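You operate a simulated robot arm through the tools that you are given. There is no shell and no other tool. Be economical: measure what you need, move in short steps, check, and stop when the job is done.

The job below is to be done with a simulated two-armed robot. You get a single attempt, and the scene is never put back.

JOB
Pick up the corner board from the black belt with one hand, pass it to the other hand and put it on the packing stand. Take the wedge bundle from the black belt and leave it on the cardboard sheet there. Take the spare nozzle from the cross belt and leave it on the blue notebook. Put the test blank with the smallest size on its label from the packing stand on top of the blank stack there. Fetch the red carton from the cross belt and stand it on top of the belt roll there. Put the white carton that says "A" from the cross belt on the packing stand and the white carton marked "B" on top of the brown board scraps there. The order is free. Set down upright: corner board, spare nozzle, carton, white carton.

The check looks at the end state, three seconds after you hand in, the way a careful person would. Anything else that was tipped, shoved, dropped, spilled or broken makes it a failure. Flat cloth is picked up by pressing the open fingertips on it (5 to 10 N) and closing them slowly along it; thin cloth reads only 2 to 8 mm in the jaws.

ROBOT AND FRAMES
Two 6-joint arms with two-finger parallel grippers on one trunk, on a base that drives. Base frame: it is fixed to the floor where the robot stands at the start and does not move with it; the origin is under the middle of the robot, x ahead of it, y to its left, z up; the surface under the hand at the start is at about z = 0.9. Readings come in m, rad, newtons and seconds.
The left shoulder is at the start at [0.08, 0.216, 1.61], the right one opposite. With the tool pointing down near the work surface each hand reaches from about 0.1 to 0.7 m from the robot's upright axis, wherever it stands, measured 20 degrees to its own side. Places, roughly: belt roll (12x12x4 cm) [-0.8, -0.2, 0.9]; blank stack [-1.25, -1.75, 0.75]; blue notebook (16x21x2 cm) [-0.6, -0.8, 0.9]; board scraps (17x6x4 cm) [-1.4, 0.2, 0.9]; cardboard sheet (27x24x1 cm) [0.5, -0.5, 0.9]; carton [-0.75, -0.5, 1]; corner board (6x6x24 cm) [0.9, 0, 1]; packing stand [-1.2, -1.4, 0.6]; spare nozzle (5x9x10 cm) [-0.5, -1.3, 0.9]; test blank [-1, -1.5, 0.5]; wedge bundle [0.5, -1, 1]; white carton [-1.25, 0, 1]. Payload 3.43 kg a hand.
The TCP of each hand is the grasp point between the finger pads, 0.03 m short of the fingertips. In the tool frame z runs along the fingers and y along their closing line. The gripper opens to 0.094 m. The fingers are 0.028 m wide and 0.01 m thick; the gripper's body (0.05 by 0.096 m) begins 0.055 m behind the TCP.
Orientation is that of the tool frame in the base frame, as [roll, pitch, yaw] about the fixed x, y, z axes, in that order (R = Rz(yaw) Ry(pitch) Rx(roll)). With the fingers straight down and closing along the base's y, the tool's x points along the base's -x, its y along +y and its z along -z.

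CONTROLS
- The arms move only by the tool servo_tool. It takes "left_commands", "right_commands" or both (then of equal length, played together; a hand with none holds still); each is a list of rows, each a list of 7 numbers: the gripper command, from -1 (shut) to 1 (fully open), values between in proportion, then the shift along the tool's x, y, z in m, then the turn, a rotation vector about the tool's x, y, z in rad. In form: [[fingers, dx, dy, dz, wx, wy, wz], ...]. A call has 1 to 10 rows; each row shifts and turns the commanded pose from where the row before left it, along the tool's axes as they then stand. Rows are played at 5 a second. More than 0.05 m and 0.15 rad between two rows, or a gripper value outside its range, and nothing of the call is played. Where a pose cannot be reached the arm comes as near as it can. A force on the tool above 40 N (or 10 N above the force at the start of the call, whichever is more), or a blocked arm, ends the call early, and 0.2 s more pass. The fingers move at their own pace (about 0.072 m/s each) and stop on an object; they squeeze with about 24 N. The grip force told is the motor's: it shows also when the fingers shut on nothing. Time passes only in rows, and 0.2 s behind the last, so rows that do not move let the fingers close. It gives the time, the measured TCP pose, the force on the tool (base axes), the opening and the grip force at its end, in the units of the frame above (readings bear some noise), with the torque about the TCP (base axes, N m) and any sound that the robot's microphone picked up.
- Cameras (640 x 400 px; columns grow to the right, rows downward): "scene" is now at [0.0347, -0.0659, 1.7524]; the picture's right is [-1.00, -0.07, 0.00], its down [-0.06, 0.87, -0.48] and it looks along [0.03, -0.48, -0.87] (base axes); focal length 214 px, centre (320, 200). "left" rides on the left gripper at [0.076, -0.014, -0.103] in its tool frame; the picture's right is [0.18, 0.98, 0.00], its down [-0.75, 0.14, -0.64] and it looks along [-0.63, 0.12, 0.77] (tool axes); focal length 243 px, centre (320, 200). "right" rides on the right gripper at [0.076, 0.014, -0.102] in its tool frame; the picture's right is [-0.18, 0.98, 0.00], its down [-0.75, -0.14, -0.64] and it looks along [-0.63, -0.12, 0.77] (tool axes); focal length 243 px, centre (320, 200). There is no depth. A picture from a camera that has moved, and an enlarged one, comes with that camera's place and axes in the base frame and with its lens.
- get_image(camera): a new picture of that camera. The clock stands still meanwhile.
- slide_trunk(by): slides the trunk up (or, below 0, down) by that many m; the arms and the scene camera ride with it, the base frame stays. It gives what a move gives, with no picture.
- roll_base(legs): drives the robot by 1 to 6 legs, each [ahead, left, turn to the left] in m, m and rad, along the robot's own axes; the way and the turn of a leg run together, so that a leg with both is an arc; at most 1.5 m and 3.142 rad a leg. The arms and the cameras ride along, it lands a little off, and it stops where it bumps. It gives what a move gives.
- pan_tilt(pan, tilt): turns the head with the scene camera to pan (to the left, within 1.501 rad either way) and tilt (down, from -0.506 to 1.204), counted from straight ahead of the robot. It gives what a move gives.
- inspect(camera, box): a new picture of the part [left, top, right, bottom] of that camera's present view, enlarged. The clock stands still meanwhile.
- sign_off(): hands the job in; it is judged then, once.

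Work in short steps. Places have to be worked out from the pictures, the camera data and where the tool is seen: move nearer, look again, correct. Check each grasp and each placing, and mend what went wrong. You have 217 turns and 208 pictures in all, those below and enlarged ones among them. Open the grippers and draw the arms clear of the work before you hand the job in, unless the task says otherwise; then end with one line.

The tools are called after "Request:" by a JSON object that holds its "fn" and its "kwargs". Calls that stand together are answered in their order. servo_tool: Moves the arms, as the interface text tells. Its arguments: {"type":"object","properties":{"left_commands":{"type":"array"},"right_commands":{"type":"array"}},"required":[]} The other tools are called the same way: slide_trunk (by) slides the trunk up or down; roll_base (legs) drives the base; pan_tilt (pan, tilt) turns the head that bears the scene camera; get_image (camera) takes a picture; inspect (camera, box) takes an enlarged picture of a part of a camera's view; sign_off () hands the job in.

At the start:

```text
time: 0.0
left_ee_pos: [0.6296, -0.1012, 1.2545]
left_tcp_rot: [3.141, 0.002, -3.141]
left_contact_force: [0.5, -0.1, -0.3]
left_wrist_torque: [0.0, -0.02, -0.04]
left_grip_width: 0.0937
left_gripper_force: 0.0
right_ee_pos: [0.4025, -0.4613, 1.0007]
right_tcp_rot: [3.14, -0.001, -3.141]
right_contact_force: [0.5, 0.2, 0.0]
right_wrist_torque: [0.02, -0.01, 0.0]
right_grip_width: 0.0941
right_gripper_force: 0.1
trunk travel left (down, up): [-0.84, 0.0]
robot x, y, heading: [0.0032, -0.002, 0.004]
head pan, tilt: [-1.499, 1.065]
```

scene: 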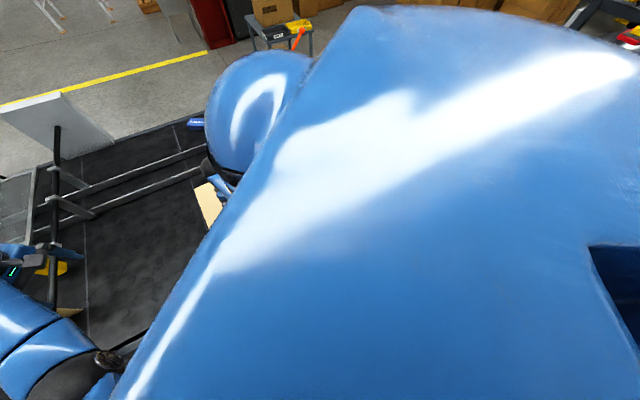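
right: 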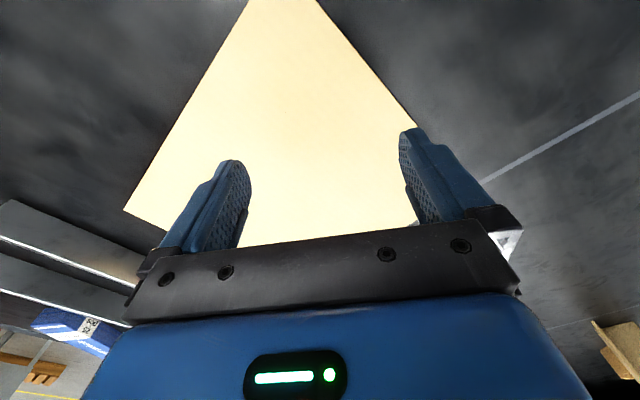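
left: 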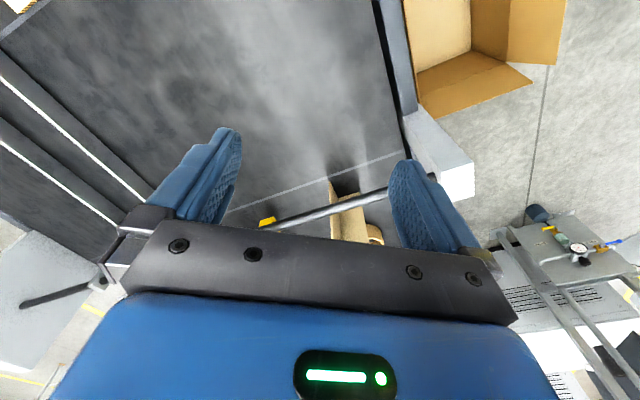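

The head looks over the right shoulder; I turn it ahead to see the black belt.

Request:
{"fn": "pan_tilt", "kwargs": {"pan": 0.0, "tilt": 0.75}}

Request:
{"fn": "get_image", "kwargs": {"camera": "scene"}}

Request:
{"fn": "pan_tilt", "kwargs": {"pan": -0.9, "tilt": 0.6}}

Request:
{"fn": "get_image", "kwargs": {"camera": "scene"}}

```text
time: 1.6
left_ee_pos: [0.6302, -0.1011, 1.2541]
left_tcp_rot: [-3.141, 0.0, -3.142]
left_contact_force: [0.4, -0.1, -0.5]
left_wrist_torque: [0.0, 0.0, -0.04]
left_grip_width: 0.0938
left_gripper_force: 0.1
right_ee_pos: [0.4015, -0.4605, 1.0001]
right_tcp_rot: [3.141, 0.002, 3.142]
right_contact_force: [-0.2, -0.4, -0.1]
right_wrist_torque: [-0.01, 0.03, 0.03]
right_grip_width: 0.0939
right_gripper_force: 0.1
trunk travel left (down, up): [-0.84, 0.0]
robot x, y, heading: [-0.0001, 0.0012, 0.004]
head pan, tilt: [0.0, 0.75]
```

```text
204 pictures are left
camera scene: at [0.113, -0.0009, 1.7759], right [0.0, -1.0, 0.0], down [-0.68, 0.0, -0.73], along [0.73, 0.0, -0.68], focal length 214 px, centre (320, 200)
```

scene: 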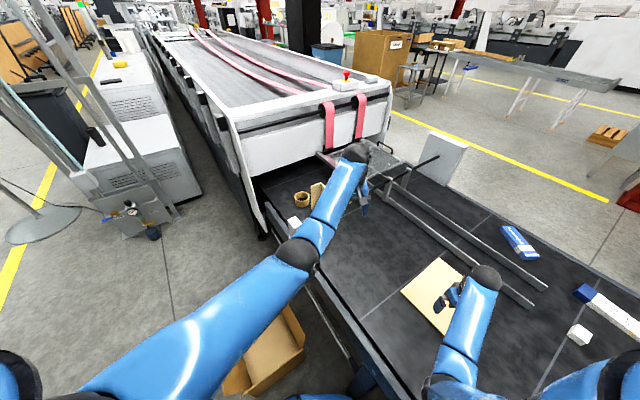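

```text
time: 2.8
left_ee_pos: [0.63, -0.1019, 1.2537]
left_tcp_rot: [-3.141, 0.002, -3.139]
left_contact_force: [-0.5, -0.4, -0.2]
left_wrist_torque: [0.03, -0.04, 0.03]
left_grip_width: 0.0939
left_gripper_force: 0.0
right_ee_pos: [0.4017, -0.461, 1.0001]
right_tcp_rot: [3.141, -0.002, -3.141]
right_contact_force: [-0.9, -0.3, 0.0]
right_wrist_torque: [-0.03, 0.01, 0.01]
right_grip_width: 0.0941
right_gripper_force: 0.0
trunk travel left (down, up): [-0.84, 0.0]
robot x, y, heading: [-0.003, -0.0018, -0.005]
head pan, tilt: [-0.901, 0.6]
```

```text
203 pictures are left
camera scene: at [0.0851, -0.0701, 1.7888], right [-0.78, -0.62, 0.0], down [-0.35, 0.44, -0.82], along [0.51, -0.65, -0.57], focal length 214 px, centre (320, 200)
```

scene: 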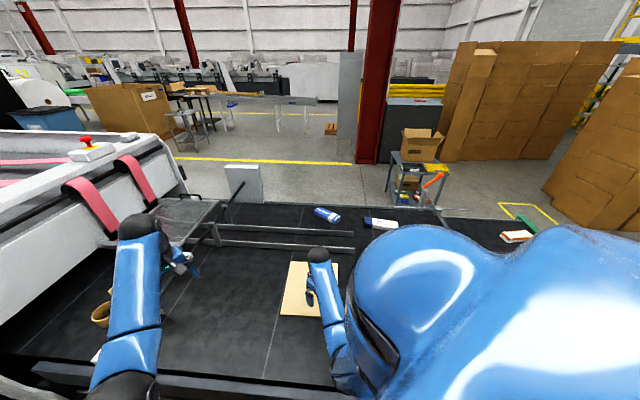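

I zoom on the corner-board area and the right end of the belt.

Request:
{"fn": "inspect", "kwargs": {"camera": "scene", "box": [60, 240, 220, 360]}}

Request:
{"fn": "inspect", "kwargs": {"camera": "scene", "box": [260, 180, 560, 300]}}

Request:
{"fn": "pan_tilt", "kwargs": {"pan": 0.0, "tilt": 1.1}}

Request:
{"fn": "get_image", "kwargs": {"camera": "scene"}}

Request:
{"fn": "pan_tilt", "kwargs": {"pan": -1.5, "tilt": 0.5}}

Request:
{"fn": "get_image", "kwargs": {"camera": "scene"}}

```text
3.33 times, centred on (140, 300) of scene
camera zoom: at [0.0851, -0.0701, 1.7888], right [-0.78, -0.62, 0.0], down [-0.35, 0.44, -0.82], along [0.51, -0.65, -0.57], focal length 715 px, centre (920, -133)
```

zoom: 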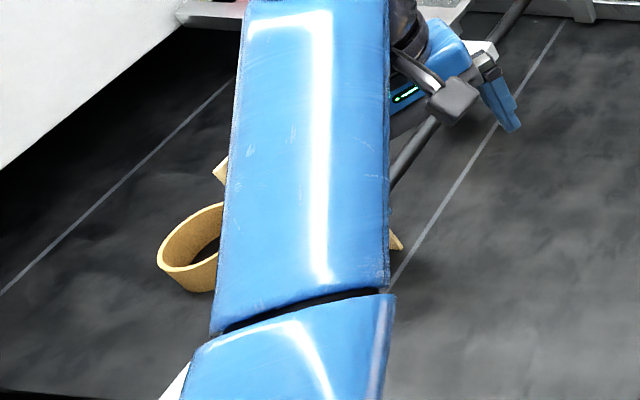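

```text
2.13 times, centred on (410, 240) of scene
camera zoom: at [0.0851, -0.0701, 1.7888], right [-0.78, -0.62, 0.0], down [-0.35, 0.44, -0.82], along [0.51, -0.65, -0.57], focal length 458 px, centre (128, 115)
```

zoom: 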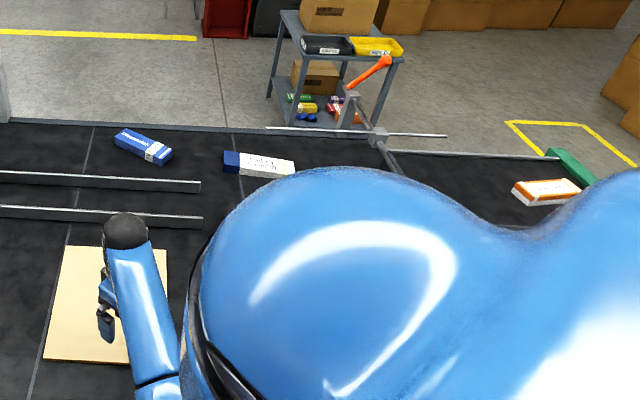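

```text
time: 4.0
left_ee_pos: [0.6305, -0.1021, 1.254]
left_tcp_rot: [-3.141, 0.002, 3.141]
left_contact_force: [0.0, 0.7, -0.1]
left_wrist_torque: [-0.05, -0.02, 0.01]
left_grip_width: 0.0941
left_gripper_force: 0.0
right_ee_pos: [0.4024, -0.4609, 0.9993]
right_tcp_rot: [3.141, -0.001, -3.141]
right_contact_force: [0.2, -0.2, 0.7]
right_wrist_torque: [0.01, 0.01, 0.02]
right_grip_width: 0.094
right_gripper_force: 0.1
trunk travel left (down, up): [-0.84, 0.0]
robot x, y, heading: [0.0021, -0.0029, 0.002]
head pan, tilt: [0.0, 1.1]
```

```text
200 pictures are left
camera scene: at [0.0933, -0.0008, 1.7502], right [0.0, -1.0, 0.0], down [-0.89, 0.0, -0.45], along [0.45, 0.0, -0.89], focal length 214 px, centre (320, 200)
```

scene: 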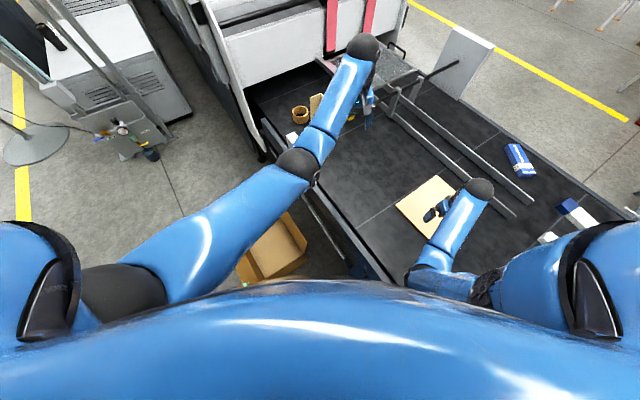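

```text
time: 5.6
left_ee_pos: [0.6313, -0.1005, 1.2552]
left_tcp_rot: [-3.141, 0.003, 3.141]
left_contact_force: [-0.2, 0.5, 0.0]
left_wrist_torque: [-0.01, 0.0, 0.04]
left_grip_width: 0.0937
left_gripper_force: 0.0
right_ee_pos: [0.402, -0.4603, 1.0005]
right_tcp_rot: [-3.141, 0.0, 3.142]
right_contact_force: [-0.6, 1.0, 0.8]
right_wrist_torque: [0.01, 0.04, -0.02]
right_grip_width: 0.0941
right_gripper_force: 0.1
trunk travel left (down, up): [-0.84, 0.0]
robot x, y, heading: [-0.0002, -0.0032, -0.002]
head pan, tilt: [-1.499, 0.499]
```

```text
199 pictures are left
camera scene: at [0.0367, -0.0916, 1.7979], right [-1.0, -0.07, 0.0], down [-0.03, 0.48, -0.88], along [0.06, -0.88, -0.48], focal length 214 px, centre (320, 200)
```

scene: 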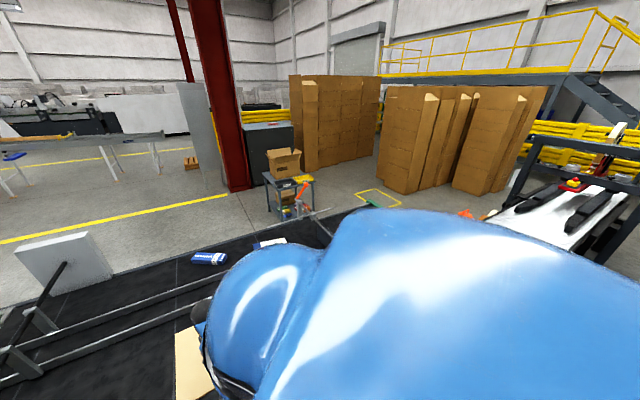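

Look at the right half of the belt to find the wedge bundle.

Request:
{"fn": "pan_tilt", "kwargs": {"pan": -0.5, "tilt": 0.8}}

Request:
{"fn": "get_image", "kwargs": {"camera": "scene"}}

Request:
{"fn": "inspect", "kwargs": {"camera": "scene", "box": [290, 130, 530, 280]}}

Request:
{"fn": "inspect", "kwargs": {"camera": "left", "box": [240, 120, 420, 250]}}

```text
time: 6.9
left_ee_pos: [0.6317, -0.1021, 1.2539]
left_tcp_rot: [-3.142, 0.002, 3.141]
left_contact_force: [0.1, -0.4, -0.7]
left_wrist_torque: [-0.01, -0.03, -0.02]
left_grip_width: 0.0939
left_gripper_force: 0.0
right_ee_pos: [0.4013, -0.4617, 1.0002]
right_tcp_rot: [-3.141, -0.001, 3.14]
right_contact_force: [0.3, -0.5, 0.0]
right_wrist_torque: [0.0, -0.01, 0.0]
right_grip_width: 0.094
right_gripper_force: 0.0
trunk travel left (down, up): [-0.84, 0.0]
robot x, y, heading: [-0.0014, 0.0024, 0.005]
head pan, tilt: [-0.499, 0.799]
```

```text
198 pictures are left
camera scene: at [0.101, -0.0395, 1.7719], right [-0.48, -0.88, 0.0], down [-0.63, 0.34, -0.7], along [0.61, -0.33, -0.72], focal length 214 px, centre (320, 200)
```

scene: 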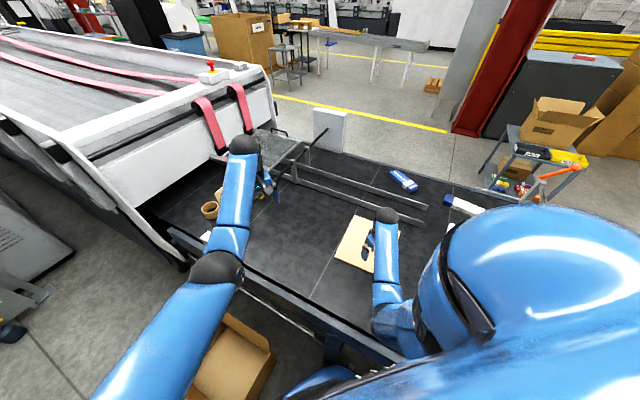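

```text
2.67 times, centred on (410, 205) of scene
camera zoom: at [0.101, -0.0395, 1.7719], right [-0.48, -0.88, 0.0], down [-0.63, 0.34, -0.7], along [0.61, -0.33, -0.72], focal length 572 px, centre (80, 187)
```

zoom: 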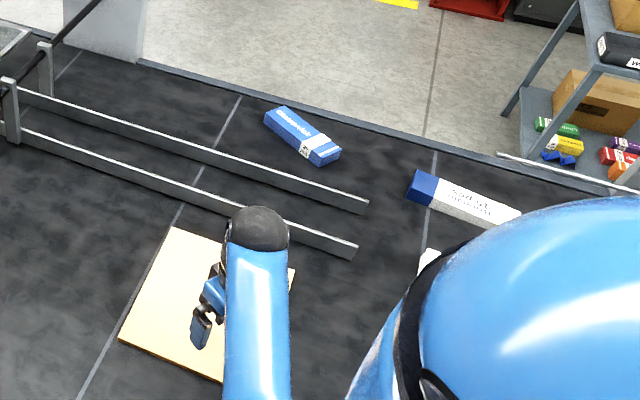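

```text
3.08 times, centred on (330, 185) of left
camera zoom: at [0.5537, -0.1166, 1.3561], right [-0.18, 0.98, 0.0], down [0.75, 0.14, 0.64], along [0.63, 0.12, -0.77], focal length 746 px, centre (289, 246)
```

zoom: 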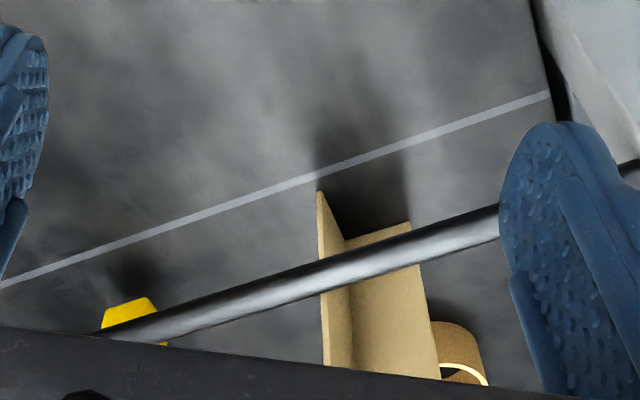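

The corner board stands upright past a rod. I draw both hands up and in before turning the base to get a wide look.

Request:
{"fn": "servo_tool", "kwargs": {"left_commands": [[1, 0.045, 0.02, 0, 0, 0, 0], [1, 0.045, 0.02, 0, 0, 0, 0], [1, 0.045, 0.02, 0, 0, 0, 0], [1, 0.045, 0.02, 0, 0, 0, 0], [1, 0.045, 0.02, -0.01, 0, 0, 0], [1, 0.045, 0.02, -0.01, 0, 0, 0], [1, 0, 0.02, -0.03, 0, 0, 0], [1, 0, 0.02, -0.03, 0, 0, 0]], "right_commands": [[1, 0, 0, -0.05, 0, 0, 0], [1, 0, 0, -0.05, 0, 0, 0], [1, 0, 0, -0.05, 0, 0, 0], [1, 0, 0, -0.05, 0, 0, 0], [1, 0, 0, -0.05, 0, 0, 0], [1, 0.01, 0.02, -0.04, 0, 0, 0], [1, 0.01, 0.02, -0.03, 0, 0, 0], [1, 0.01, 0.02, -0.02, 0, 0, 0]]}}

Request:
{"fn": "get_image", "kwargs": {"camera": "scene"}}

Request:
{"fn": "get_image", "kwargs": {"camera": "right"}}

```text
refused: row 5 steps farther than a row can; nothing moved
```

```text
195 pictures are left
camera scene: at [0.101, -0.0395, 1.7719], right [-0.48, -0.88, 0.0], down [-0.63, 0.34, -0.7], along [0.61, -0.33, -0.72], focal length 214 px, centre (320, 200)
```

scene: 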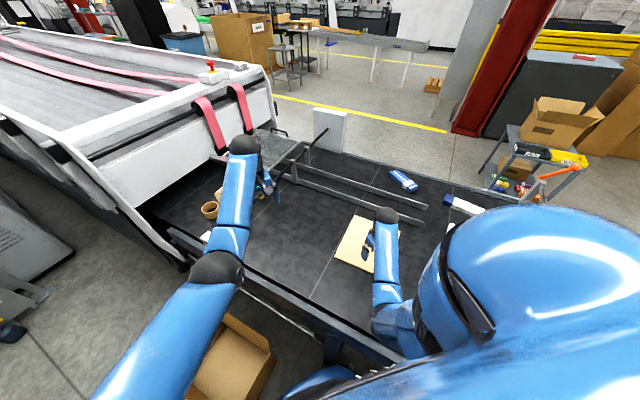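

```text
194 pictures are left
camera right: at [0.3258, -0.4467, 1.1029], right [0.18, 0.98, 0.0], down [0.75, -0.14, 0.64], along [0.63, -0.12, -0.77], focal length 243 px, centre (320, 200)
```

right: 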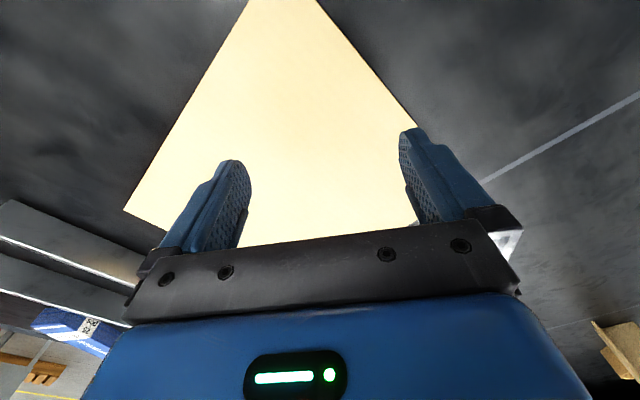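

One row exceeded the step norm; I redo it with smaller steps.

Request:
{"fn": "servo_tool", "kwargs": {"left_commands": [[1, 0.045, 0.02, 0, 0, 0, 0], [1, 0.045, 0.02, 0, 0, 0, 0], [1, 0.045, 0.02, 0, 0, 0, 0], [1, 0.045, 0.02, 0, 0, 0, 0], [1, 0.045, 0.02, 0, 0, 0, 0], [1, 0.03, 0.02, -0.02, 0, 0, 0], [1, 0, 0.02, -0.03, 0, 0, 0], [1, 0, 0.02, -0.03, 0, 0, 0]], "right_commands": [[1, 0, 0, -0.05, 0, 0, 0], [1, 0, 0, -0.05, 0, 0, 0], [1, 0, 0, -0.05, 0, 0, 0], [1, 0, 0, -0.05, 0, 0, 0], [1, 0, 0, -0.05, 0, 0, 0], [1, 0.01, 0.02, -0.04, 0, 0, 0], [1, 0.01, 0.02, -0.03, 0, 0, 0], [1, 0.01, 0.02, -0.02, 0, 0, 0]]}}

Request:
{"fn": "get_image", "kwargs": {"camera": "scene"}}

Request:
{"fn": "get_image", "kwargs": {"camera": "right"}}

```text
time: 8.7
left_ee_pos: [0.5597, -0.0522, 1.1354]
left_tcp_rot: [-3.14, 0.003, 3.141]
left_contact_force: [-0.2, 0.6, -0.3]
left_wrist_torque: [0.0, 0.01, 0.03]
left_grip_width: 0.0939
left_gripper_force: 0.0
left hand out of reach, approached as far as the arm can: row 1, 2, 3, 4, 5, 6, 7, 8
right_ee_pos: [0.4462, -0.4659, 1.0697]
right_tcp_rot: [-3.141, 0.001, -3.141]
right_contact_force: [0.3, 0.9, 0.8]
right_wrist_torque: [-0.04, 0.02, 0.03]
right_grip_width: 0.0941
right_gripper_force: 0.0
right hand out of reach, approached as far as the arm can: row 2, 3, 4, 5, 6, 7, 8
trunk travel left (down, up): [-0.84, 0.0]
robot x, y, heading: [0.0026, 0.0013, 0.003]
head pan, tilt: [-0.499, 0.799]
```

```text
193 pictures are left
camera scene: at [0.1021, -0.0386, 1.7718], right [-0.48, -0.88, 0.0], down [-0.63, 0.34, -0.7], along [0.61, -0.33, -0.72], focal length 214 px, centre (320, 200)
```

scene: 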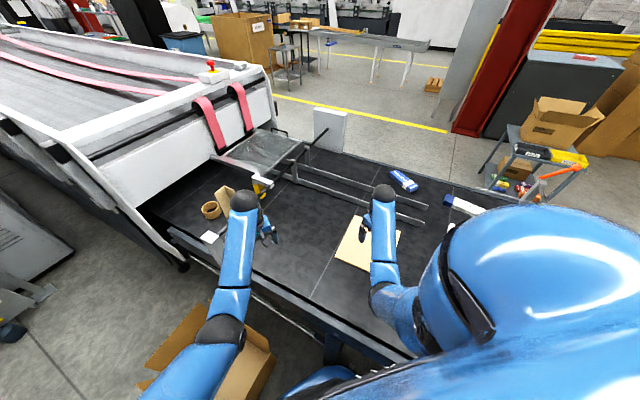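

```text
192 pictures are left
camera right: at [0.37, -0.451, 1.1719], right [0.18, 0.98, 0.0], down [0.75, -0.14, 0.64], along [0.63, -0.12, -0.77], focal length 243 px, centre (320, 200)
```

right: 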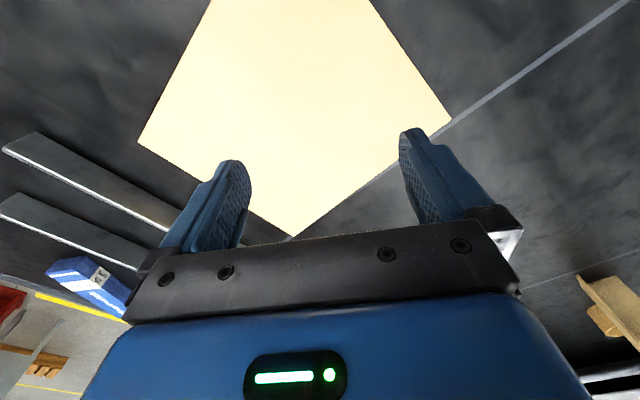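

The hands stay low when close in. Nothing tall lies within 0.65 m of the axis, so I turn right to see the other belt and the wedge bundle.

Request:
{"fn": "roll_base", "kwargs": {"legs": [[0, 0, -0.98]]}}

Request:
{"fn": "get_image", "kwargs": {"camera": "scene"}}

Request:
{"fn": "pan_tilt", "kwargs": {"pan": -1.3, "tilt": 0.6}}

Request:
{"fn": "get_image", "kwargs": {"camera": "scene"}}

```text
time: 11.6
left_ee_pos: [0.2673, -0.4932, 1.1358]
left_tcp_rot: [-3.139, 0.003, 2.159]
left_contact_force: [-1.0, 0.2, 0.5]
left_wrist_torque: [0.0, -0.02, 0.0]
left_grip_width: 0.0941
left_gripper_force: 0.1
right_ee_pos: [-0.1386, -0.6297, 1.0687]
right_tcp_rot: [-3.14, 0.002, 2.159]
right_contact_force: [0.0, 0.4, 0.1]
right_wrist_torque: [-0.02, 0.01, 0.01]
right_grip_width: 0.0941
right_gripper_force: 0.1
trunk travel left (down, up): [-0.84, 0.0]
robot x, y, heading: [0.001, 0.0018, -0.984]
head pan, tilt: [-0.499, 0.799]
```

```text
191 pictures are left
camera scene: at [0.0245, -0.1062, 1.7719], right [-1.0, -0.09, 0.0], down [-0.06, 0.71, -0.7], along [0.06, -0.69, -0.72], focal length 214 px, centre (320, 200)
```

scene: 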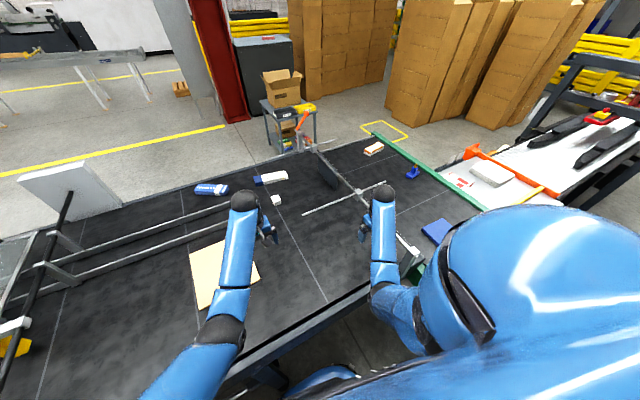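

```text
time: 12.7
left_ee_pos: [0.2678, -0.4935, 1.1359]
left_tcp_rot: [-3.14, 0.004, 2.159]
left_contact_force: [-0.7, 0.2, 0.5]
left_wrist_torque: [-0.01, 0.02, 0.03]
left_grip_width: 0.0942
left_gripper_force: 0.2
right_ee_pos: [-0.1393, -0.6294, 1.0679]
right_tcp_rot: [-3.138, 0.003, 2.157]
right_contact_force: [-0.2, -0.1, 0.1]
right_wrist_torque: [-0.02, 0.03, 0.02]
right_grip_width: 0.0939
right_gripper_force: 0.0
trunk travel left (down, up): [-0.84, 0.0]
robot x, y, heading: [0.0011, -0.001, -0.984]
head pan, tilt: [-1.3, 0.6]
```

```text
190 pictures are left
camera scene: at [-0.0412, -0.093, 1.7888], right [-0.76, 0.65, 0.0], down [0.37, 0.43, -0.82], along [-0.54, -0.62, -0.57], focal length 214 px, centre (320, 200)
```

scene: 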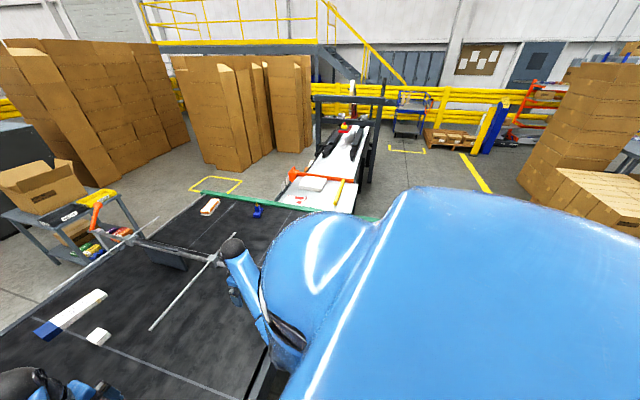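

Next I inspect the wedge bundle zone, then turn further right to see the cross belt and packing stand.

Request:
{"fn": "inspect", "kwargs": {"camera": "scene", "box": [0, 180, 240, 370]}}

Request:
{"fn": "roll_base", "kwargs": {"legs": [[0, 0, -1.0]]}}

Request:
{"fn": "pan_tilt", "kwargs": {"pan": -0.3, "tilt": 0.75}}

Request:
{"fn": "get_image", "kwargs": {"camera": "scene"}}

```text
2.11 times, centred on (120, 275) of scene
camera zoom: at [-0.0412, -0.093, 1.7888], right [-0.76, 0.65, 0.0], down [0.37, 0.43, -0.82], along [-0.54, -0.62, -0.57], focal length 452 px, centre (741, 42)
```

zoom: 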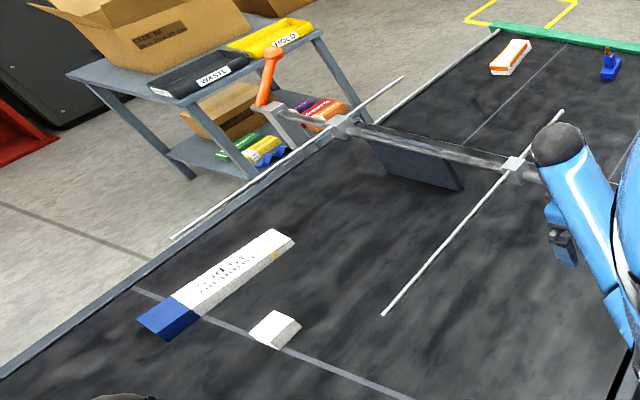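

```text
time: 13.8
left_ee_pos: [0.2122, -0.519, 1.1363]
left_tcp_rot: [-3.139, 0.006, 2.052]
left_contact_force: [-0.5, 0.4, -0.1]
left_wrist_torque: [-0.02, -0.03, -0.02]
left_grip_width: 0.0942
left_gripper_force: 0.1
right_ee_pos: [-0.1983, -0.6126, 1.0739]
right_tcp_rot: [-3.139, 0.021, 2.07]
right_contact_force: [-1.3, 3.8, 4.0]
right_wrist_torque: [0.05, 0.26, -0.23]
right_grip_width: 0.0942
right_gripper_force: 0.2
trunk travel left (down, up): [-0.84, 0.0]
robot x, y, heading: [0.0022, 0.0011, -1.095]
head pan, tilt: [-1.3, 0.6]
stopped in leg 1: the force on the tool passed its limit at 55 N (the readings are from after the stop); the commanded pose is now the measured one
```

```text
time: 15.1
left_ee_pos: [0.2131, -0.5181, 1.1377]
left_tcp_rot: [-3.139, 0.004, 2.053]
left_contact_force: [0.2, 0.9, -0.1]
left_wrist_torque: [-0.03, 0.02, -0.03]
left_grip_width: 0.0941
left_gripper_force: 0.0
right_ee_pos: [-0.1991, -0.6141, 1.0742]
right_tcp_rot: [-3.139, 0.021, 2.072]
right_contact_force: [0.3, 2.7, 7.0]
right_wrist_torque: [-0.02, 0.35, -0.11]
right_grip_width: 0.0934
right_gripper_force: 0.0
trunk travel left (down, up): [-0.84, 0.0]
robot x, y, heading: [0.0024, 0.0014, -1.089]
head pan, tilt: [-0.3, 0.75]
```

```text
188 pictures are left
camera scene: at [0.0293, -0.1073, 1.7761], right [-0.98, -0.18, 0.0], down [-0.12, 0.67, -0.73], along [0.13, -0.72, -0.68], focal length 214 px, centre (320, 200)
```

scene: 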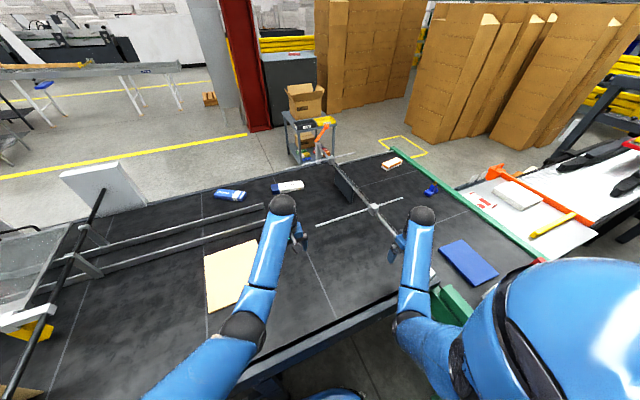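

The right hand touched the fixed cross-bar. I turn back left and look at the hand.

Request:
{"fn": "roll_base", "kwargs": {"legs": [[0, 0, 0.12]]}}

Request:
{"fn": "get_image", "kwargs": {"camera": "right"}}

Request:
{"fn": "inspect", "kwargs": {"camera": "scene", "box": [220, 130, 500, 310]}}

```text
time: 16.1
left_ee_pos: [0.2691, -0.4902, 1.1375]
left_tcp_rot: [-3.141, 0.005, 2.171]
left_contact_force: [0.3, -0.4, -0.1]
left_wrist_torque: [0.02, -0.01, 0.02]
left_grip_width: 0.0941
left_gripper_force: 0.1
right_ee_pos: [-0.1273, -0.6354, 1.073]
right_tcp_rot: [3.139, 0.022, 2.192]
right_contact_force: [0.0, -0.3, -0.6]
right_wrist_torque: [-0.02, -0.02, -0.04]
right_grip_width: 0.0937
right_gripper_force: 0.1
trunk travel left (down, up): [-0.84, 0.0]
robot x, y, heading: [-0.0019, -0.0004, -0.966]
head pan, tilt: [-0.3, 0.75]
```

```text
187 pictures are left
camera right: at [-0.1622, -0.563, 1.1744], right [0.91, 0.42, 0.01], down [0.31, -0.68, 0.66], along [0.28, -0.59, -0.75], focal length 243 px, centre (320, 200)
```

right: 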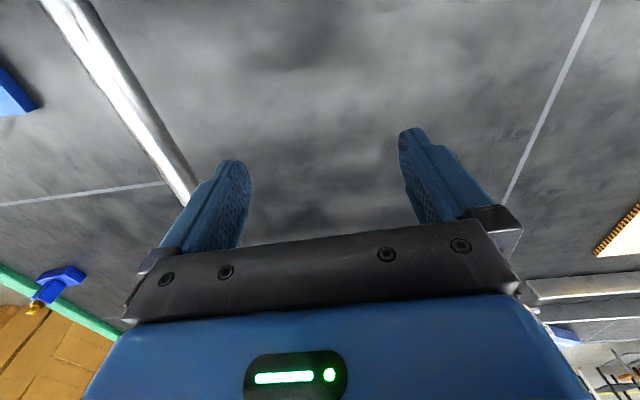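

```text
2.22 times, centred on (360, 220) of scene
camera zoom: at [0.0366, -0.1047, 1.7761], right [-0.95, -0.3, 0.0], down [-0.2, 0.65, -0.73], along [0.22, -0.7, -0.68], focal length 477 px, centre (231, 156)
```

zoom: 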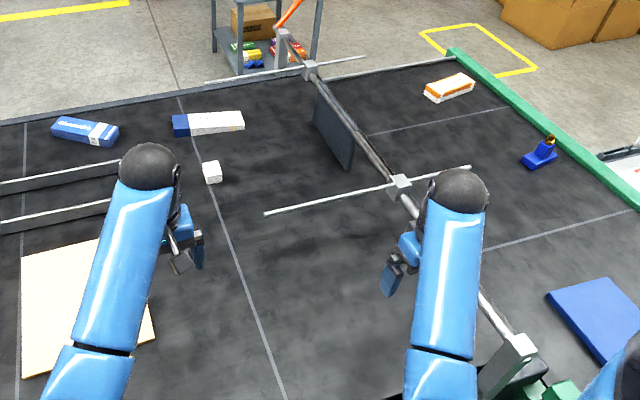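

I read the labels on the small boxes.

Request:
{"fn": "inspect", "kwargs": {"camera": "scene", "box": [235, 170, 335, 232]}}

Request:
{"fn": "inspect", "kwargs": {"camera": "scene", "box": [385, 155, 475, 215]}}

```text
6.40 times, centred on (285, 201) of scene
camera zoom: at [0.0366, -0.1047, 1.7761], right [-0.95, -0.3, 0.0], down [-0.2, 0.65, -0.73], along [0.22, -0.7, -0.68], focal length 1373 px, centre (544, 194)
```

zoom: 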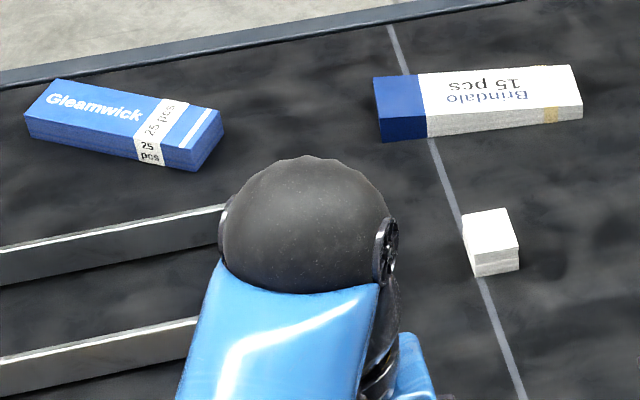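

```text
6.67 times, centred on (430, 185) of scene
camera zoom: at [0.0366, -0.1047, 1.7761], right [-0.95, -0.3, 0.0], down [-0.2, 0.65, -0.73], along [0.22, -0.7, -0.68], focal length 1430 px, centre (-413, 300)
```

zoom: 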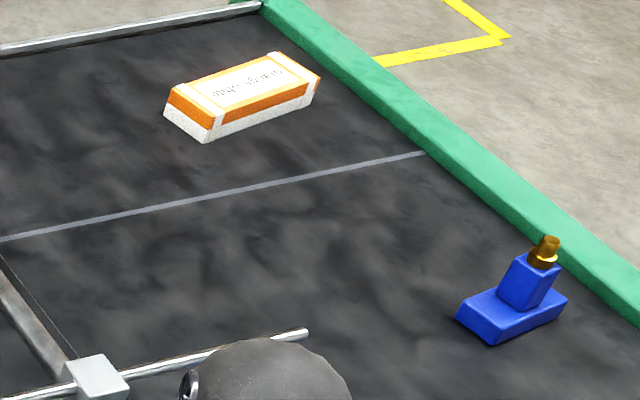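

The small white layered block looks like the wedge bundle. I check how much room the base has in front of the belt.

Request:
{"fn": "pan_tilt", "kwargs": {"pan": 0, "tilt": 1.2}}

Request:
{"fn": "get_image", "kwargs": {"camera": "scene"}}

```text
time: 17.0
left_ee_pos: [0.2715, -0.49, 1.1361]
left_tcp_rot: [-3.139, 0.004, 2.17]
left_contact_force: [0.3, 0.6, -1.0]
left_wrist_torque: [0.0, 0.03, -0.03]
left_grip_width: 0.0939
left_gripper_force: 0.1
right_ee_pos: [-0.1255, -0.6356, 1.0728]
right_tcp_rot: [-3.141, 0.019, 2.192]
right_contact_force: [0.4, 0.3, -0.1]
right_wrist_torque: [-0.01, -0.01, 0.02]
right_grip_width: 0.0938
right_gripper_force: 0.1
trunk travel left (down, up): [-0.84, 0.0]
robot x, y, heading: [0.0011, -0.0003, -0.969]
head pan, tilt: [0.0, 1.201]
```

```text
183 pictures are left
camera scene: at [0.0485, -0.0723, 1.7442], right [-0.82, -0.57, 0.0], down [-0.53, 0.77, -0.36], along [0.21, -0.3, -0.93], focal length 214 px, centre (320, 200)
```

scene: 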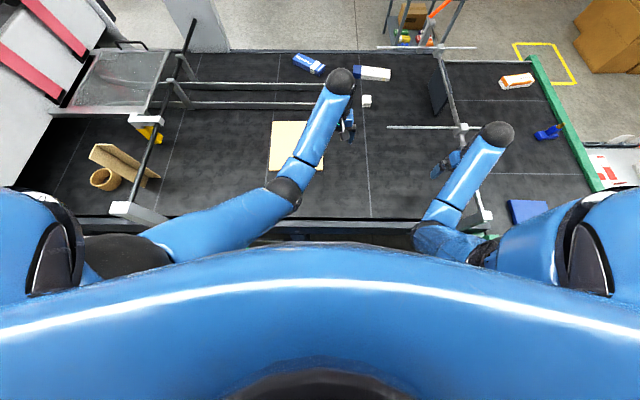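

Belt now lies square in view. I zoom on the corner board and the wedge/sheet region.

Request:
{"fn": "inspect", "kwargs": {"camera": "scene", "box": [60, 100, 220, 220]}}

Request:
{"fn": "inspect", "kwargs": {"camera": "scene", "box": [400, 40, 640, 240]}}

```text
3.33 times, centred on (140, 160) of scene
camera zoom: at [0.0485, -0.0723, 1.7442], right [-0.82, -0.57, 0.0], down [-0.53, 0.77, -0.36], along [0.21, -0.3, -0.93], focal length 715 px, centre (920, 333)
```

zoom: 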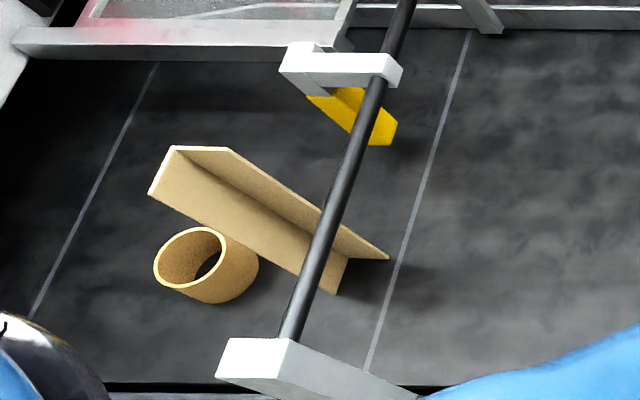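

```text
2.00 times, centred on (520, 140) of scene
camera zoom: at [0.0485, -0.0723, 1.7442], right [-0.82, -0.57, 0.0], down [-0.53, 0.77, -0.36], along [0.21, -0.3, -0.93], focal length 429 px, centre (-80, 320)
```

zoom: 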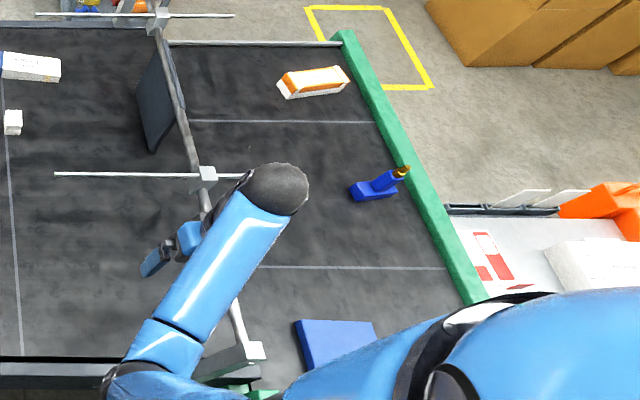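

Plan: wedge bundle first, with the right hand. I bring the right hand away from the bar and the left hand outward, then try driving toward the belt a little.

Request:
{"fn": "servo_tool", "kwargs": {"left_commands": [[1, 0, 0.045, 0, 0, 0, 0], [1, 0, 0.045, 0, 0, 0, 0], [1, 0, 0.045, 0, 0, 0, 0], [1, 0, 0.045, 0, 0, 0, 0], [1, 0, 0.045, 0, 0, 0, 0]], "right_commands": [[1, -0.02, 0.04, 0, 0, 0, 0], [1, -0.02, 0.04, 0, 0, 0, 0], [1, -0.02, 0.04, 0, 0, 0, 0], [1, -0.02, 0.04, 0, 0, 0, 0], [1, -0.02, 0.03, 0, 0, 0, 0]]}}

Request:
{"fn": "roll_base", "kwargs": {"legs": [[0.12, 0, 0]]}}

Request:
{"fn": "get_image", "kwargs": {"camera": "scene"}}

Request:
{"fn": "get_image", "kwargs": {"camera": "right"}}

```text
time: 18.2
left_ee_pos: [0.4662, -0.3867, 1.1017]
left_tcp_rot: [-3.137, 0.006, 2.172]
left_contact_force: [0.3, -0.3, 0.7]
left_wrist_torque: [0.02, 0.02, -0.01]
left_grip_width: 0.0939
left_gripper_force: 0.0
left hand out of reach, approached as far as the arm can: row 1, 2, 3, 4, 5
right_ee_pos: [0.0915, -0.6057, 1.076]
right_tcp_rot: [-3.14, 0.02, 2.193]
right_contact_force: [0.5, -0.1, 0.2]
right_wrist_torque: [-0.03, -0.02, -0.01]
right_grip_width: 0.094
right_gripper_force: 0.0
trunk travel left (down, up): [-0.84, 0.0]
robot x, y, heading: [-0.0003, -0.0042, -0.971]
head pan, tilt: [0.0, 1.201]
```

```text
time: 19.1
left_ee_pos: [0.471, -0.3963, 1.1062]
left_tcp_rot: [-3.138, 0.011, 2.175]
left_contact_force: [-0.2, 0.5, 0.7]
left_wrist_torque: [-0.07, 0.01, 0.01]
left_grip_width: 0.094
left_gripper_force: 0.1
right_ee_pos: [0.0987, -0.617, 1.0785]
right_tcp_rot: [-3.14, 0.024, 2.198]
right_contact_force: [0.0, 0.4, 0.1]
right_wrist_torque: [-0.07, -0.01, 0.0]
right_grip_width: 0.0941
right_gripper_force: 0.0
trunk travel left (down, up): [-0.84, 0.0]
robot x, y, heading: [0.0077, -0.0127, -0.962]
head pan, tilt: [0.0, 1.201]
stopped in leg 1: the robot was blocked; the commanded pose is now the measured one
```

```text
180 pictures are left
camera scene: at [0.0532, -0.0793, 1.7446], right [-0.82, -0.57, 0.0], down [-0.53, 0.76, -0.37], along [0.21, -0.3, -0.93], focal length 214 px, centre (320, 200)
```

scene: 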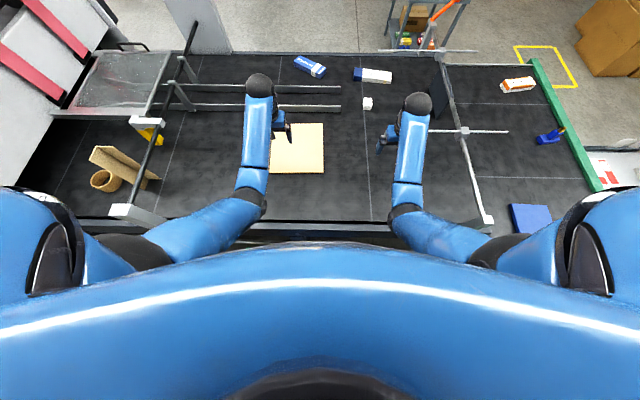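

```text
179 pictures are left
camera right: at [0.063, -0.5443, 1.18], right [0.9, 0.43, 0.0], down [0.32, -0.68, 0.66], along [0.28, -0.6, -0.75], focal length 243 px, centre (320, 200)
```

right: 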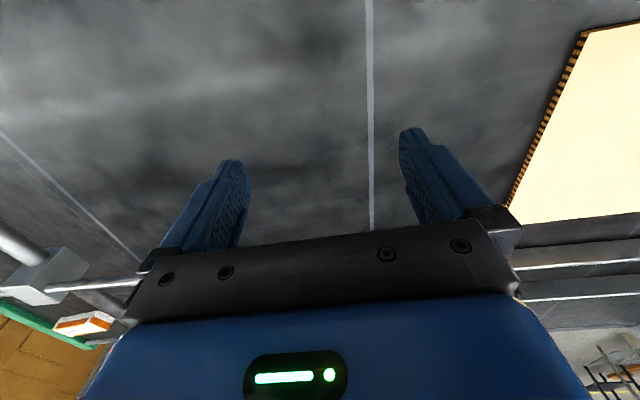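

The base is against the belt frame. I back off 1 cm, shift the right hand left clear of the thin rod tip, then test forward reach with a forward tilt.

Request:
{"fn": "roll_base", "kwargs": {"legs": [[-0.01, 0, 0]]}}

Request:
{"fn": "servo_tool", "kwargs": {"right_commands": [[1, 0, 0.045, 0, 0, 0, 0], [1, 0, 0.045, 0, 0, 0, 0], [1, -0.04, 0, 0, 0, -0.07, 0], [1, -0.04, 0, 0, 0, -0.07, 0], [1, -0.04, 0, 0, 0, -0.07, 0], [1, -0.04, 0, 0, 0, -0.07, 0], [1, -0.04, 0, 0, 0, -0.07, 0], [1, -0.04, 0, 0, 0, -0.07, 0]]}}

Request:
{"fn": "get_image", "kwargs": {"camera": "right"}}

Request:
{"fn": "get_image", "kwargs": {"camera": "scene"}}

```text
time: 19.8
left_ee_pos: [0.4674, -0.3923, 1.1041]
left_tcp_rot: [-3.14, 0.009, 2.177]
left_contact_force: [0.3, -0.6, -0.6]
left_wrist_torque: [-0.02, 0.0, -0.02]
left_grip_width: 0.094
left_gripper_force: 0.0
right_ee_pos: [0.0957, -0.612, 1.0771]
right_tcp_rot: [3.141, 0.021, 2.198]
right_contact_force: [-0.9, 0.6, -0.6]
right_wrist_torque: [-0.01, 0.04, -0.01]
right_grip_width: 0.0938
right_gripper_force: 0.2
trunk travel left (down, up): [-0.84, 0.0]
robot x, y, heading: [-0.005, -0.0035, -0.967]
head pan, tilt: [0.0, 1.201]
```

```text
time: 21.6
left_ee_pos: [0.4678, -0.3932, 1.1031]
left_tcp_rot: [-3.139, 0.006, 2.177]
left_contact_force: [-0.4, 0.0, 0.6]
left_wrist_torque: [-0.03, 0.01, 0.01]
left_grip_width: 0.0942
left_gripper_force: 0.1
right_ee_pos: [0.3026, -0.7498, 1.1219]
right_tcp_rot: [3.141, 0.441, 2.197]
right_contact_force: [0.2, -0.1, 0.3]
right_wrist_torque: [0.04, -0.02, 0.02]
right_grip_width: 0.0941
right_gripper_force: 0.1
trunk travel left (down, up): [-0.84, 0.0]
robot x, y, heading: [0.0019, -0.0102, -0.964]
head pan, tilt: [0.0, 1.201]
```

```text
178 pictures are left
camera right: at [0.2486, -0.6503, 1.1825], right [0.89, 0.44, 0.08], down [0.12, -0.41, 0.9], along [0.43, -0.8, -0.42], focal length 243 px, centre (320, 200)
```

right: 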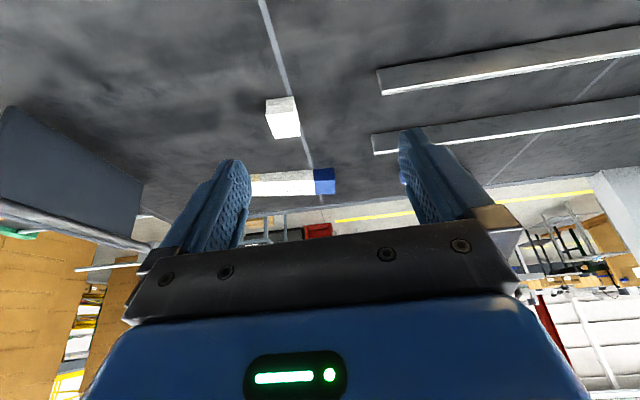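

```text
177 pictures are left
camera scene: at [0.0511, -0.0781, 1.7441], right [-0.82, -0.57, 0.0], down [-0.53, 0.77, -0.36], along [0.21, -0.3, -0.93], focal length 214 px, centre (320, 200)
```

scene: 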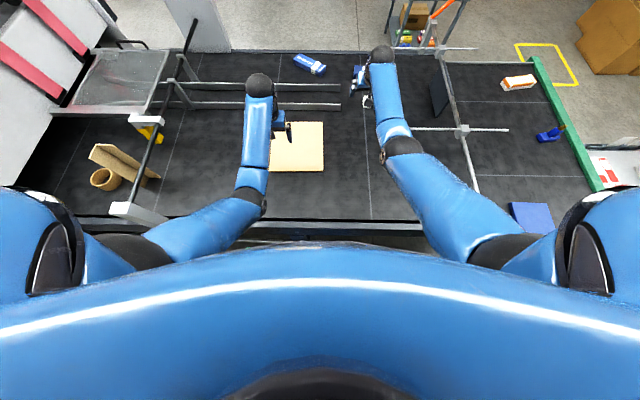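

Reach is fine so far. I zoom on the wedge bundle to see its shape and alignment.

Request:
{"fn": "inspect", "kwargs": {"camera": "right", "box": [230, 80, 350, 200]}}

```text
3.33 times, centred on (290, 140) of right
camera zoom: at [0.2486, -0.6503, 1.1825], right [0.89, 0.44, 0.08], down [0.12, -0.41, 0.9], along [0.43, -0.8, -0.42], focal length 809 px, centre (420, 400)
```

zoom: 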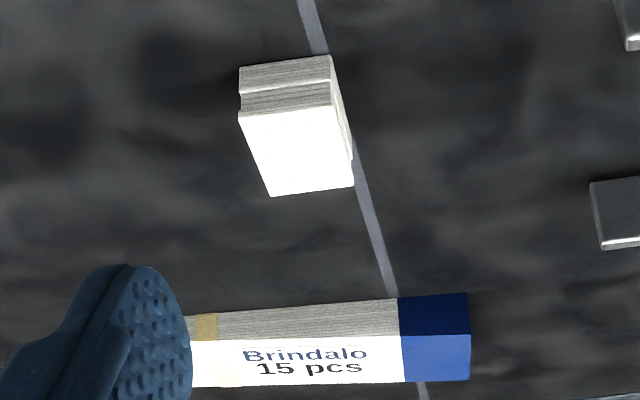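

I move the hand closer to see which of the three pieces is the wedge bundle.

Request:
{"fn": "servo_tool", "kwargs": {"right_commands": [[1, 0, -0.02, 0.02, 0, 0.07, 0], [1, 0, -0.01, 0.02, 0, 0.07, 0], [1, 0, 0, 0.02, 0, 0.07, 0], [1, 0, 0, 0.0, 0, 0.07, 0]]}}

Request:
{"fn": "get_image", "kwargs": {"camera": "right"}}

Request:
{"fn": "inspect", "kwargs": {"camera": "right", "box": [230, 120, 410, 250]}}

```text
time: 22.6
left_ee_pos: [0.4679, -0.3909, 1.1037]
left_tcp_rot: [-3.138, 0.008, 2.177]
left_contact_force: [-0.4, 0.0, -0.9]
left_wrist_torque: [0.02, 0.04, 0.0]
left_grip_width: 0.094
left_gripper_force: 0.1
right_ee_pos: [0.2619, -0.7444, 1.0826]
right_tcp_rot: [3.141, 0.162, 2.197]
right_contact_force: [0.3, 0.8, -0.3]
right_wrist_torque: [0.01, -0.03, 0.0]
right_grip_width: 0.094
right_gripper_force: 0.1
right hand out of reach, approached as far as the arm can: row 2, 3, 4
trunk travel left (down, up): [-0.84, 0.0]
robot x, y, heading: [0.0011, -0.0062, -0.965]
head pan, tilt: [0.0, 1.201]
```

```text
175 pictures are left
camera right: at [0.2203, -0.6614, 1.1729], right [0.9, 0.43, 0.03], down [0.26, -0.6, 0.76], along [0.34, -0.67, -0.65], focal length 243 px, centre (320, 200)
```

right: 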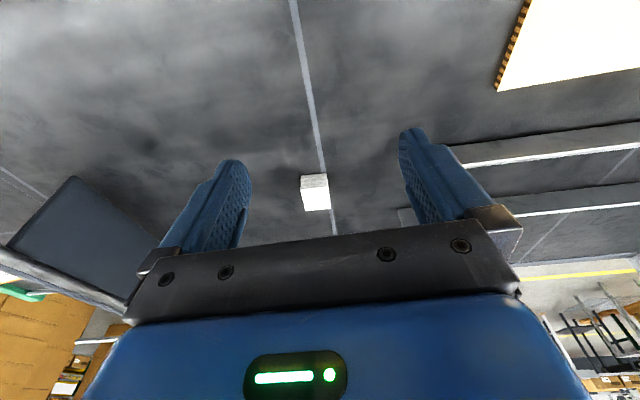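

```text
3.08 times, centred on (320, 185) of right
camera zoom: at [0.2203, -0.6614, 1.1729], right [0.9, 0.43, 0.03], down [0.26, -0.6, 0.76], along [0.34, -0.67, -0.65], focal length 746 px, centre (320, 246)
```

zoom: 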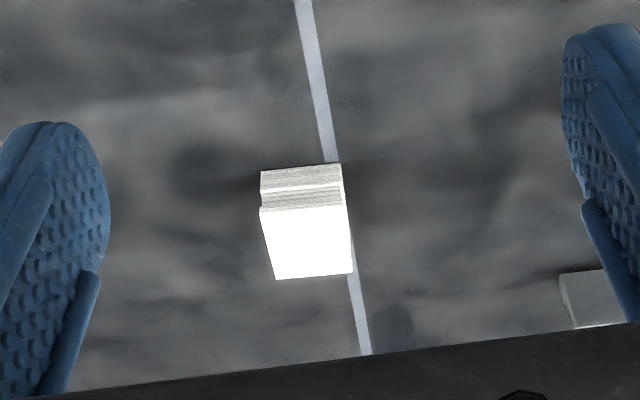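

The bar rods lie at about z 1.06, clear of the forearm. Lowering the trunk 8 cm gives more forward reach; then I tilt and look again.

Request:
{"fn": "slide_trunk", "kwargs": {"by": -0.07}}

Request:
{"fn": "servo_tool", "kwargs": {"right_commands": [[1, -0.03, -0.01, -0.02, 0, -0.05, 0], [1, -0.03, -0.01, -0.02, 0, -0.05, 0], [1, -0.03, 0, -0.02, 0, -0.03, 0]]}}

Request:
{"fn": "inspect", "kwargs": {"camera": "right", "box": [200, 40, 440, 240]}}

```text
time: 23.7
left_ee_pos: [0.4684, -0.391, 1.0343]
left_tcp_rot: [-3.139, 0.007, 2.177]
left_contact_force: [0.4, 0.2, 0.8]
left_wrist_torque: [0.0, 0.02, -0.01]
left_grip_width: 0.0938
left_gripper_force: 0.2
right_ee_pos: [0.2639, -0.7445, 1.013]
right_tcp_rot: [-3.141, 0.16, 2.197]
right_contact_force: [1.3, -1.1, -0.1]
right_wrist_torque: [-0.06, -0.02, 0.01]
right_grip_width: 0.0939
right_gripper_force: 0.0
trunk travel left (down, up): [-0.77, 0.07]
robot x, y, heading: [0.0026, -0.0077, -0.961]
head pan, tilt: [0.0, 1.201]
```

```text
time: 24.5
left_ee_pos: [0.4672, -0.3918, 1.0339]
left_tcp_rot: [-3.14, 0.008, 2.176]
left_contact_force: [-0.3, 0.3, -0.4]
left_wrist_torque: [0.0, -0.01, -0.03]
left_grip_width: 0.0942
left_gripper_force: 0.2
right_ee_pos: [0.2753, -0.7928, 1.0979]
right_tcp_rot: [3.141, 0.292, 2.197]
right_contact_force: [-0.2, 0.6, -0.4]
right_wrist_torque: [0.0, 0.03, -0.01]
right_grip_width: 0.0944
right_gripper_force: 0.0
right hand out of reach, approached as far as the arm can: row 1, 2, 3
trunk travel left (down, up): [-0.77, 0.07]
robot x, y, heading: [0.0048, -0.0077, -0.961]
head pan, tilt: [0.0, 1.201]
```

```text
2.00 times, centred on (320, 140) of right
camera zoom: at [0.226, -0.7024, 1.1745], right [0.9, 0.43, 0.05], down [0.2, -0.52, 0.83], along [0.39, -0.74, -0.55], focal length 485 px, centre (320, 320)
```

zoom: 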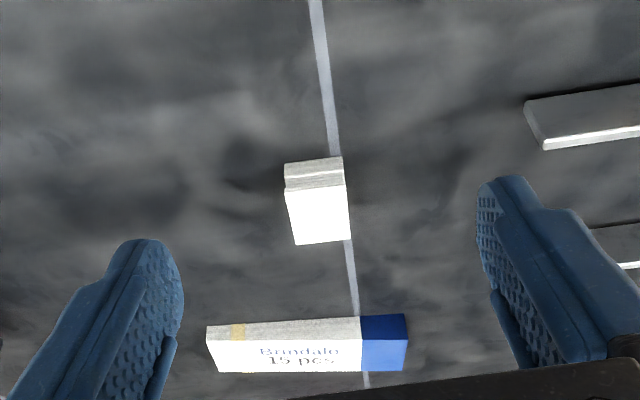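

The limit seems to be wrist bend, not length: more forward tilt should free it. I tilt to about 0.7 rad and advance.

Request:
{"fn": "servo_tool", "kwargs": {"right_commands": [[1, 0, 0, 0, 0, -0.14, 0], [1, 0, 0, 0, 0, -0.14, 0], [1, 0, 0, 0, 0, -0.14, 0], [1, -0.02, 0, 0.02, 0, 0, 0], [1, -0.02, 0, 0.02, 0, 0, 0], [1, 0, 0, 0.02, 0, 0, 0]]}}

Request:
{"fn": "get_image", "kwargs": {"camera": "right"}}

Request:
{"fn": "get_image", "kwargs": {"camera": "scene"}}

```text
time: 25.9
left_ee_pos: [0.4673, -0.3912, 1.0342]
left_tcp_rot: [-3.141, 0.007, 2.176]
left_contact_force: [0.7, 0.6, -0.2]
left_wrist_torque: [0.02, 0.0, 0.02]
left_grip_width: 0.094
left_gripper_force: 0.1
right_ee_pos: [0.3124, -0.8455, 1.0804]
right_tcp_rot: [3.14, 0.713, 2.197]
right_contact_force: [-0.3, 0.8, 0.0]
right_wrist_torque: [-0.03, -0.01, 0.03]
right_grip_width: 0.0941
right_gripper_force: 0.1
right hand out of reach, approached as far as the arm can: row 6
trunk travel left (down, up): [-0.77, 0.07]
robot x, y, heading: [0.0036, -0.004, -0.961]
head pan, tilt: [0.0, 1.201]
```

```text
172 pictures are left
camera right: at [0.2503, -0.7368, 1.1091], right [0.88, 0.46, 0.12], down [-0.03, -0.2, 0.98], along [0.48, -0.86, -0.17], focal length 243 px, centre (320, 200)
```

right: 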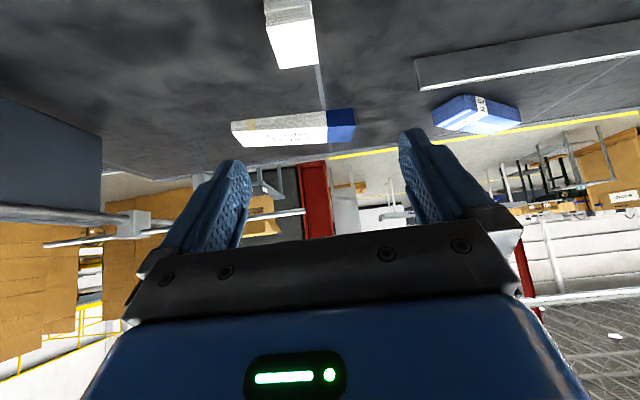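

```text
171 pictures are left
camera scene: at [0.0505, -0.077, 1.6742], right [-0.82, -0.57, 0.0], down [-0.53, 0.77, -0.36], along [0.21, -0.3, -0.93], focal length 214 px, centre (320, 200)
```

scene: 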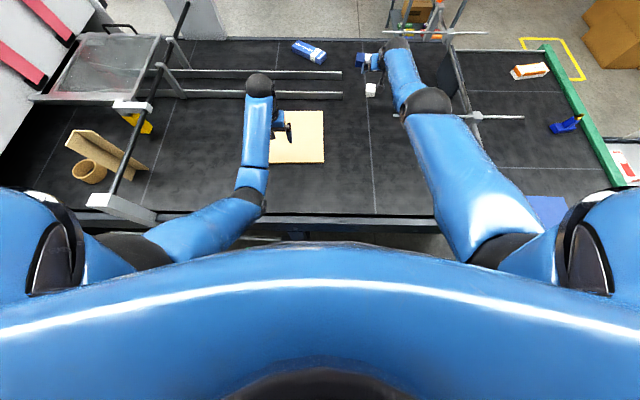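

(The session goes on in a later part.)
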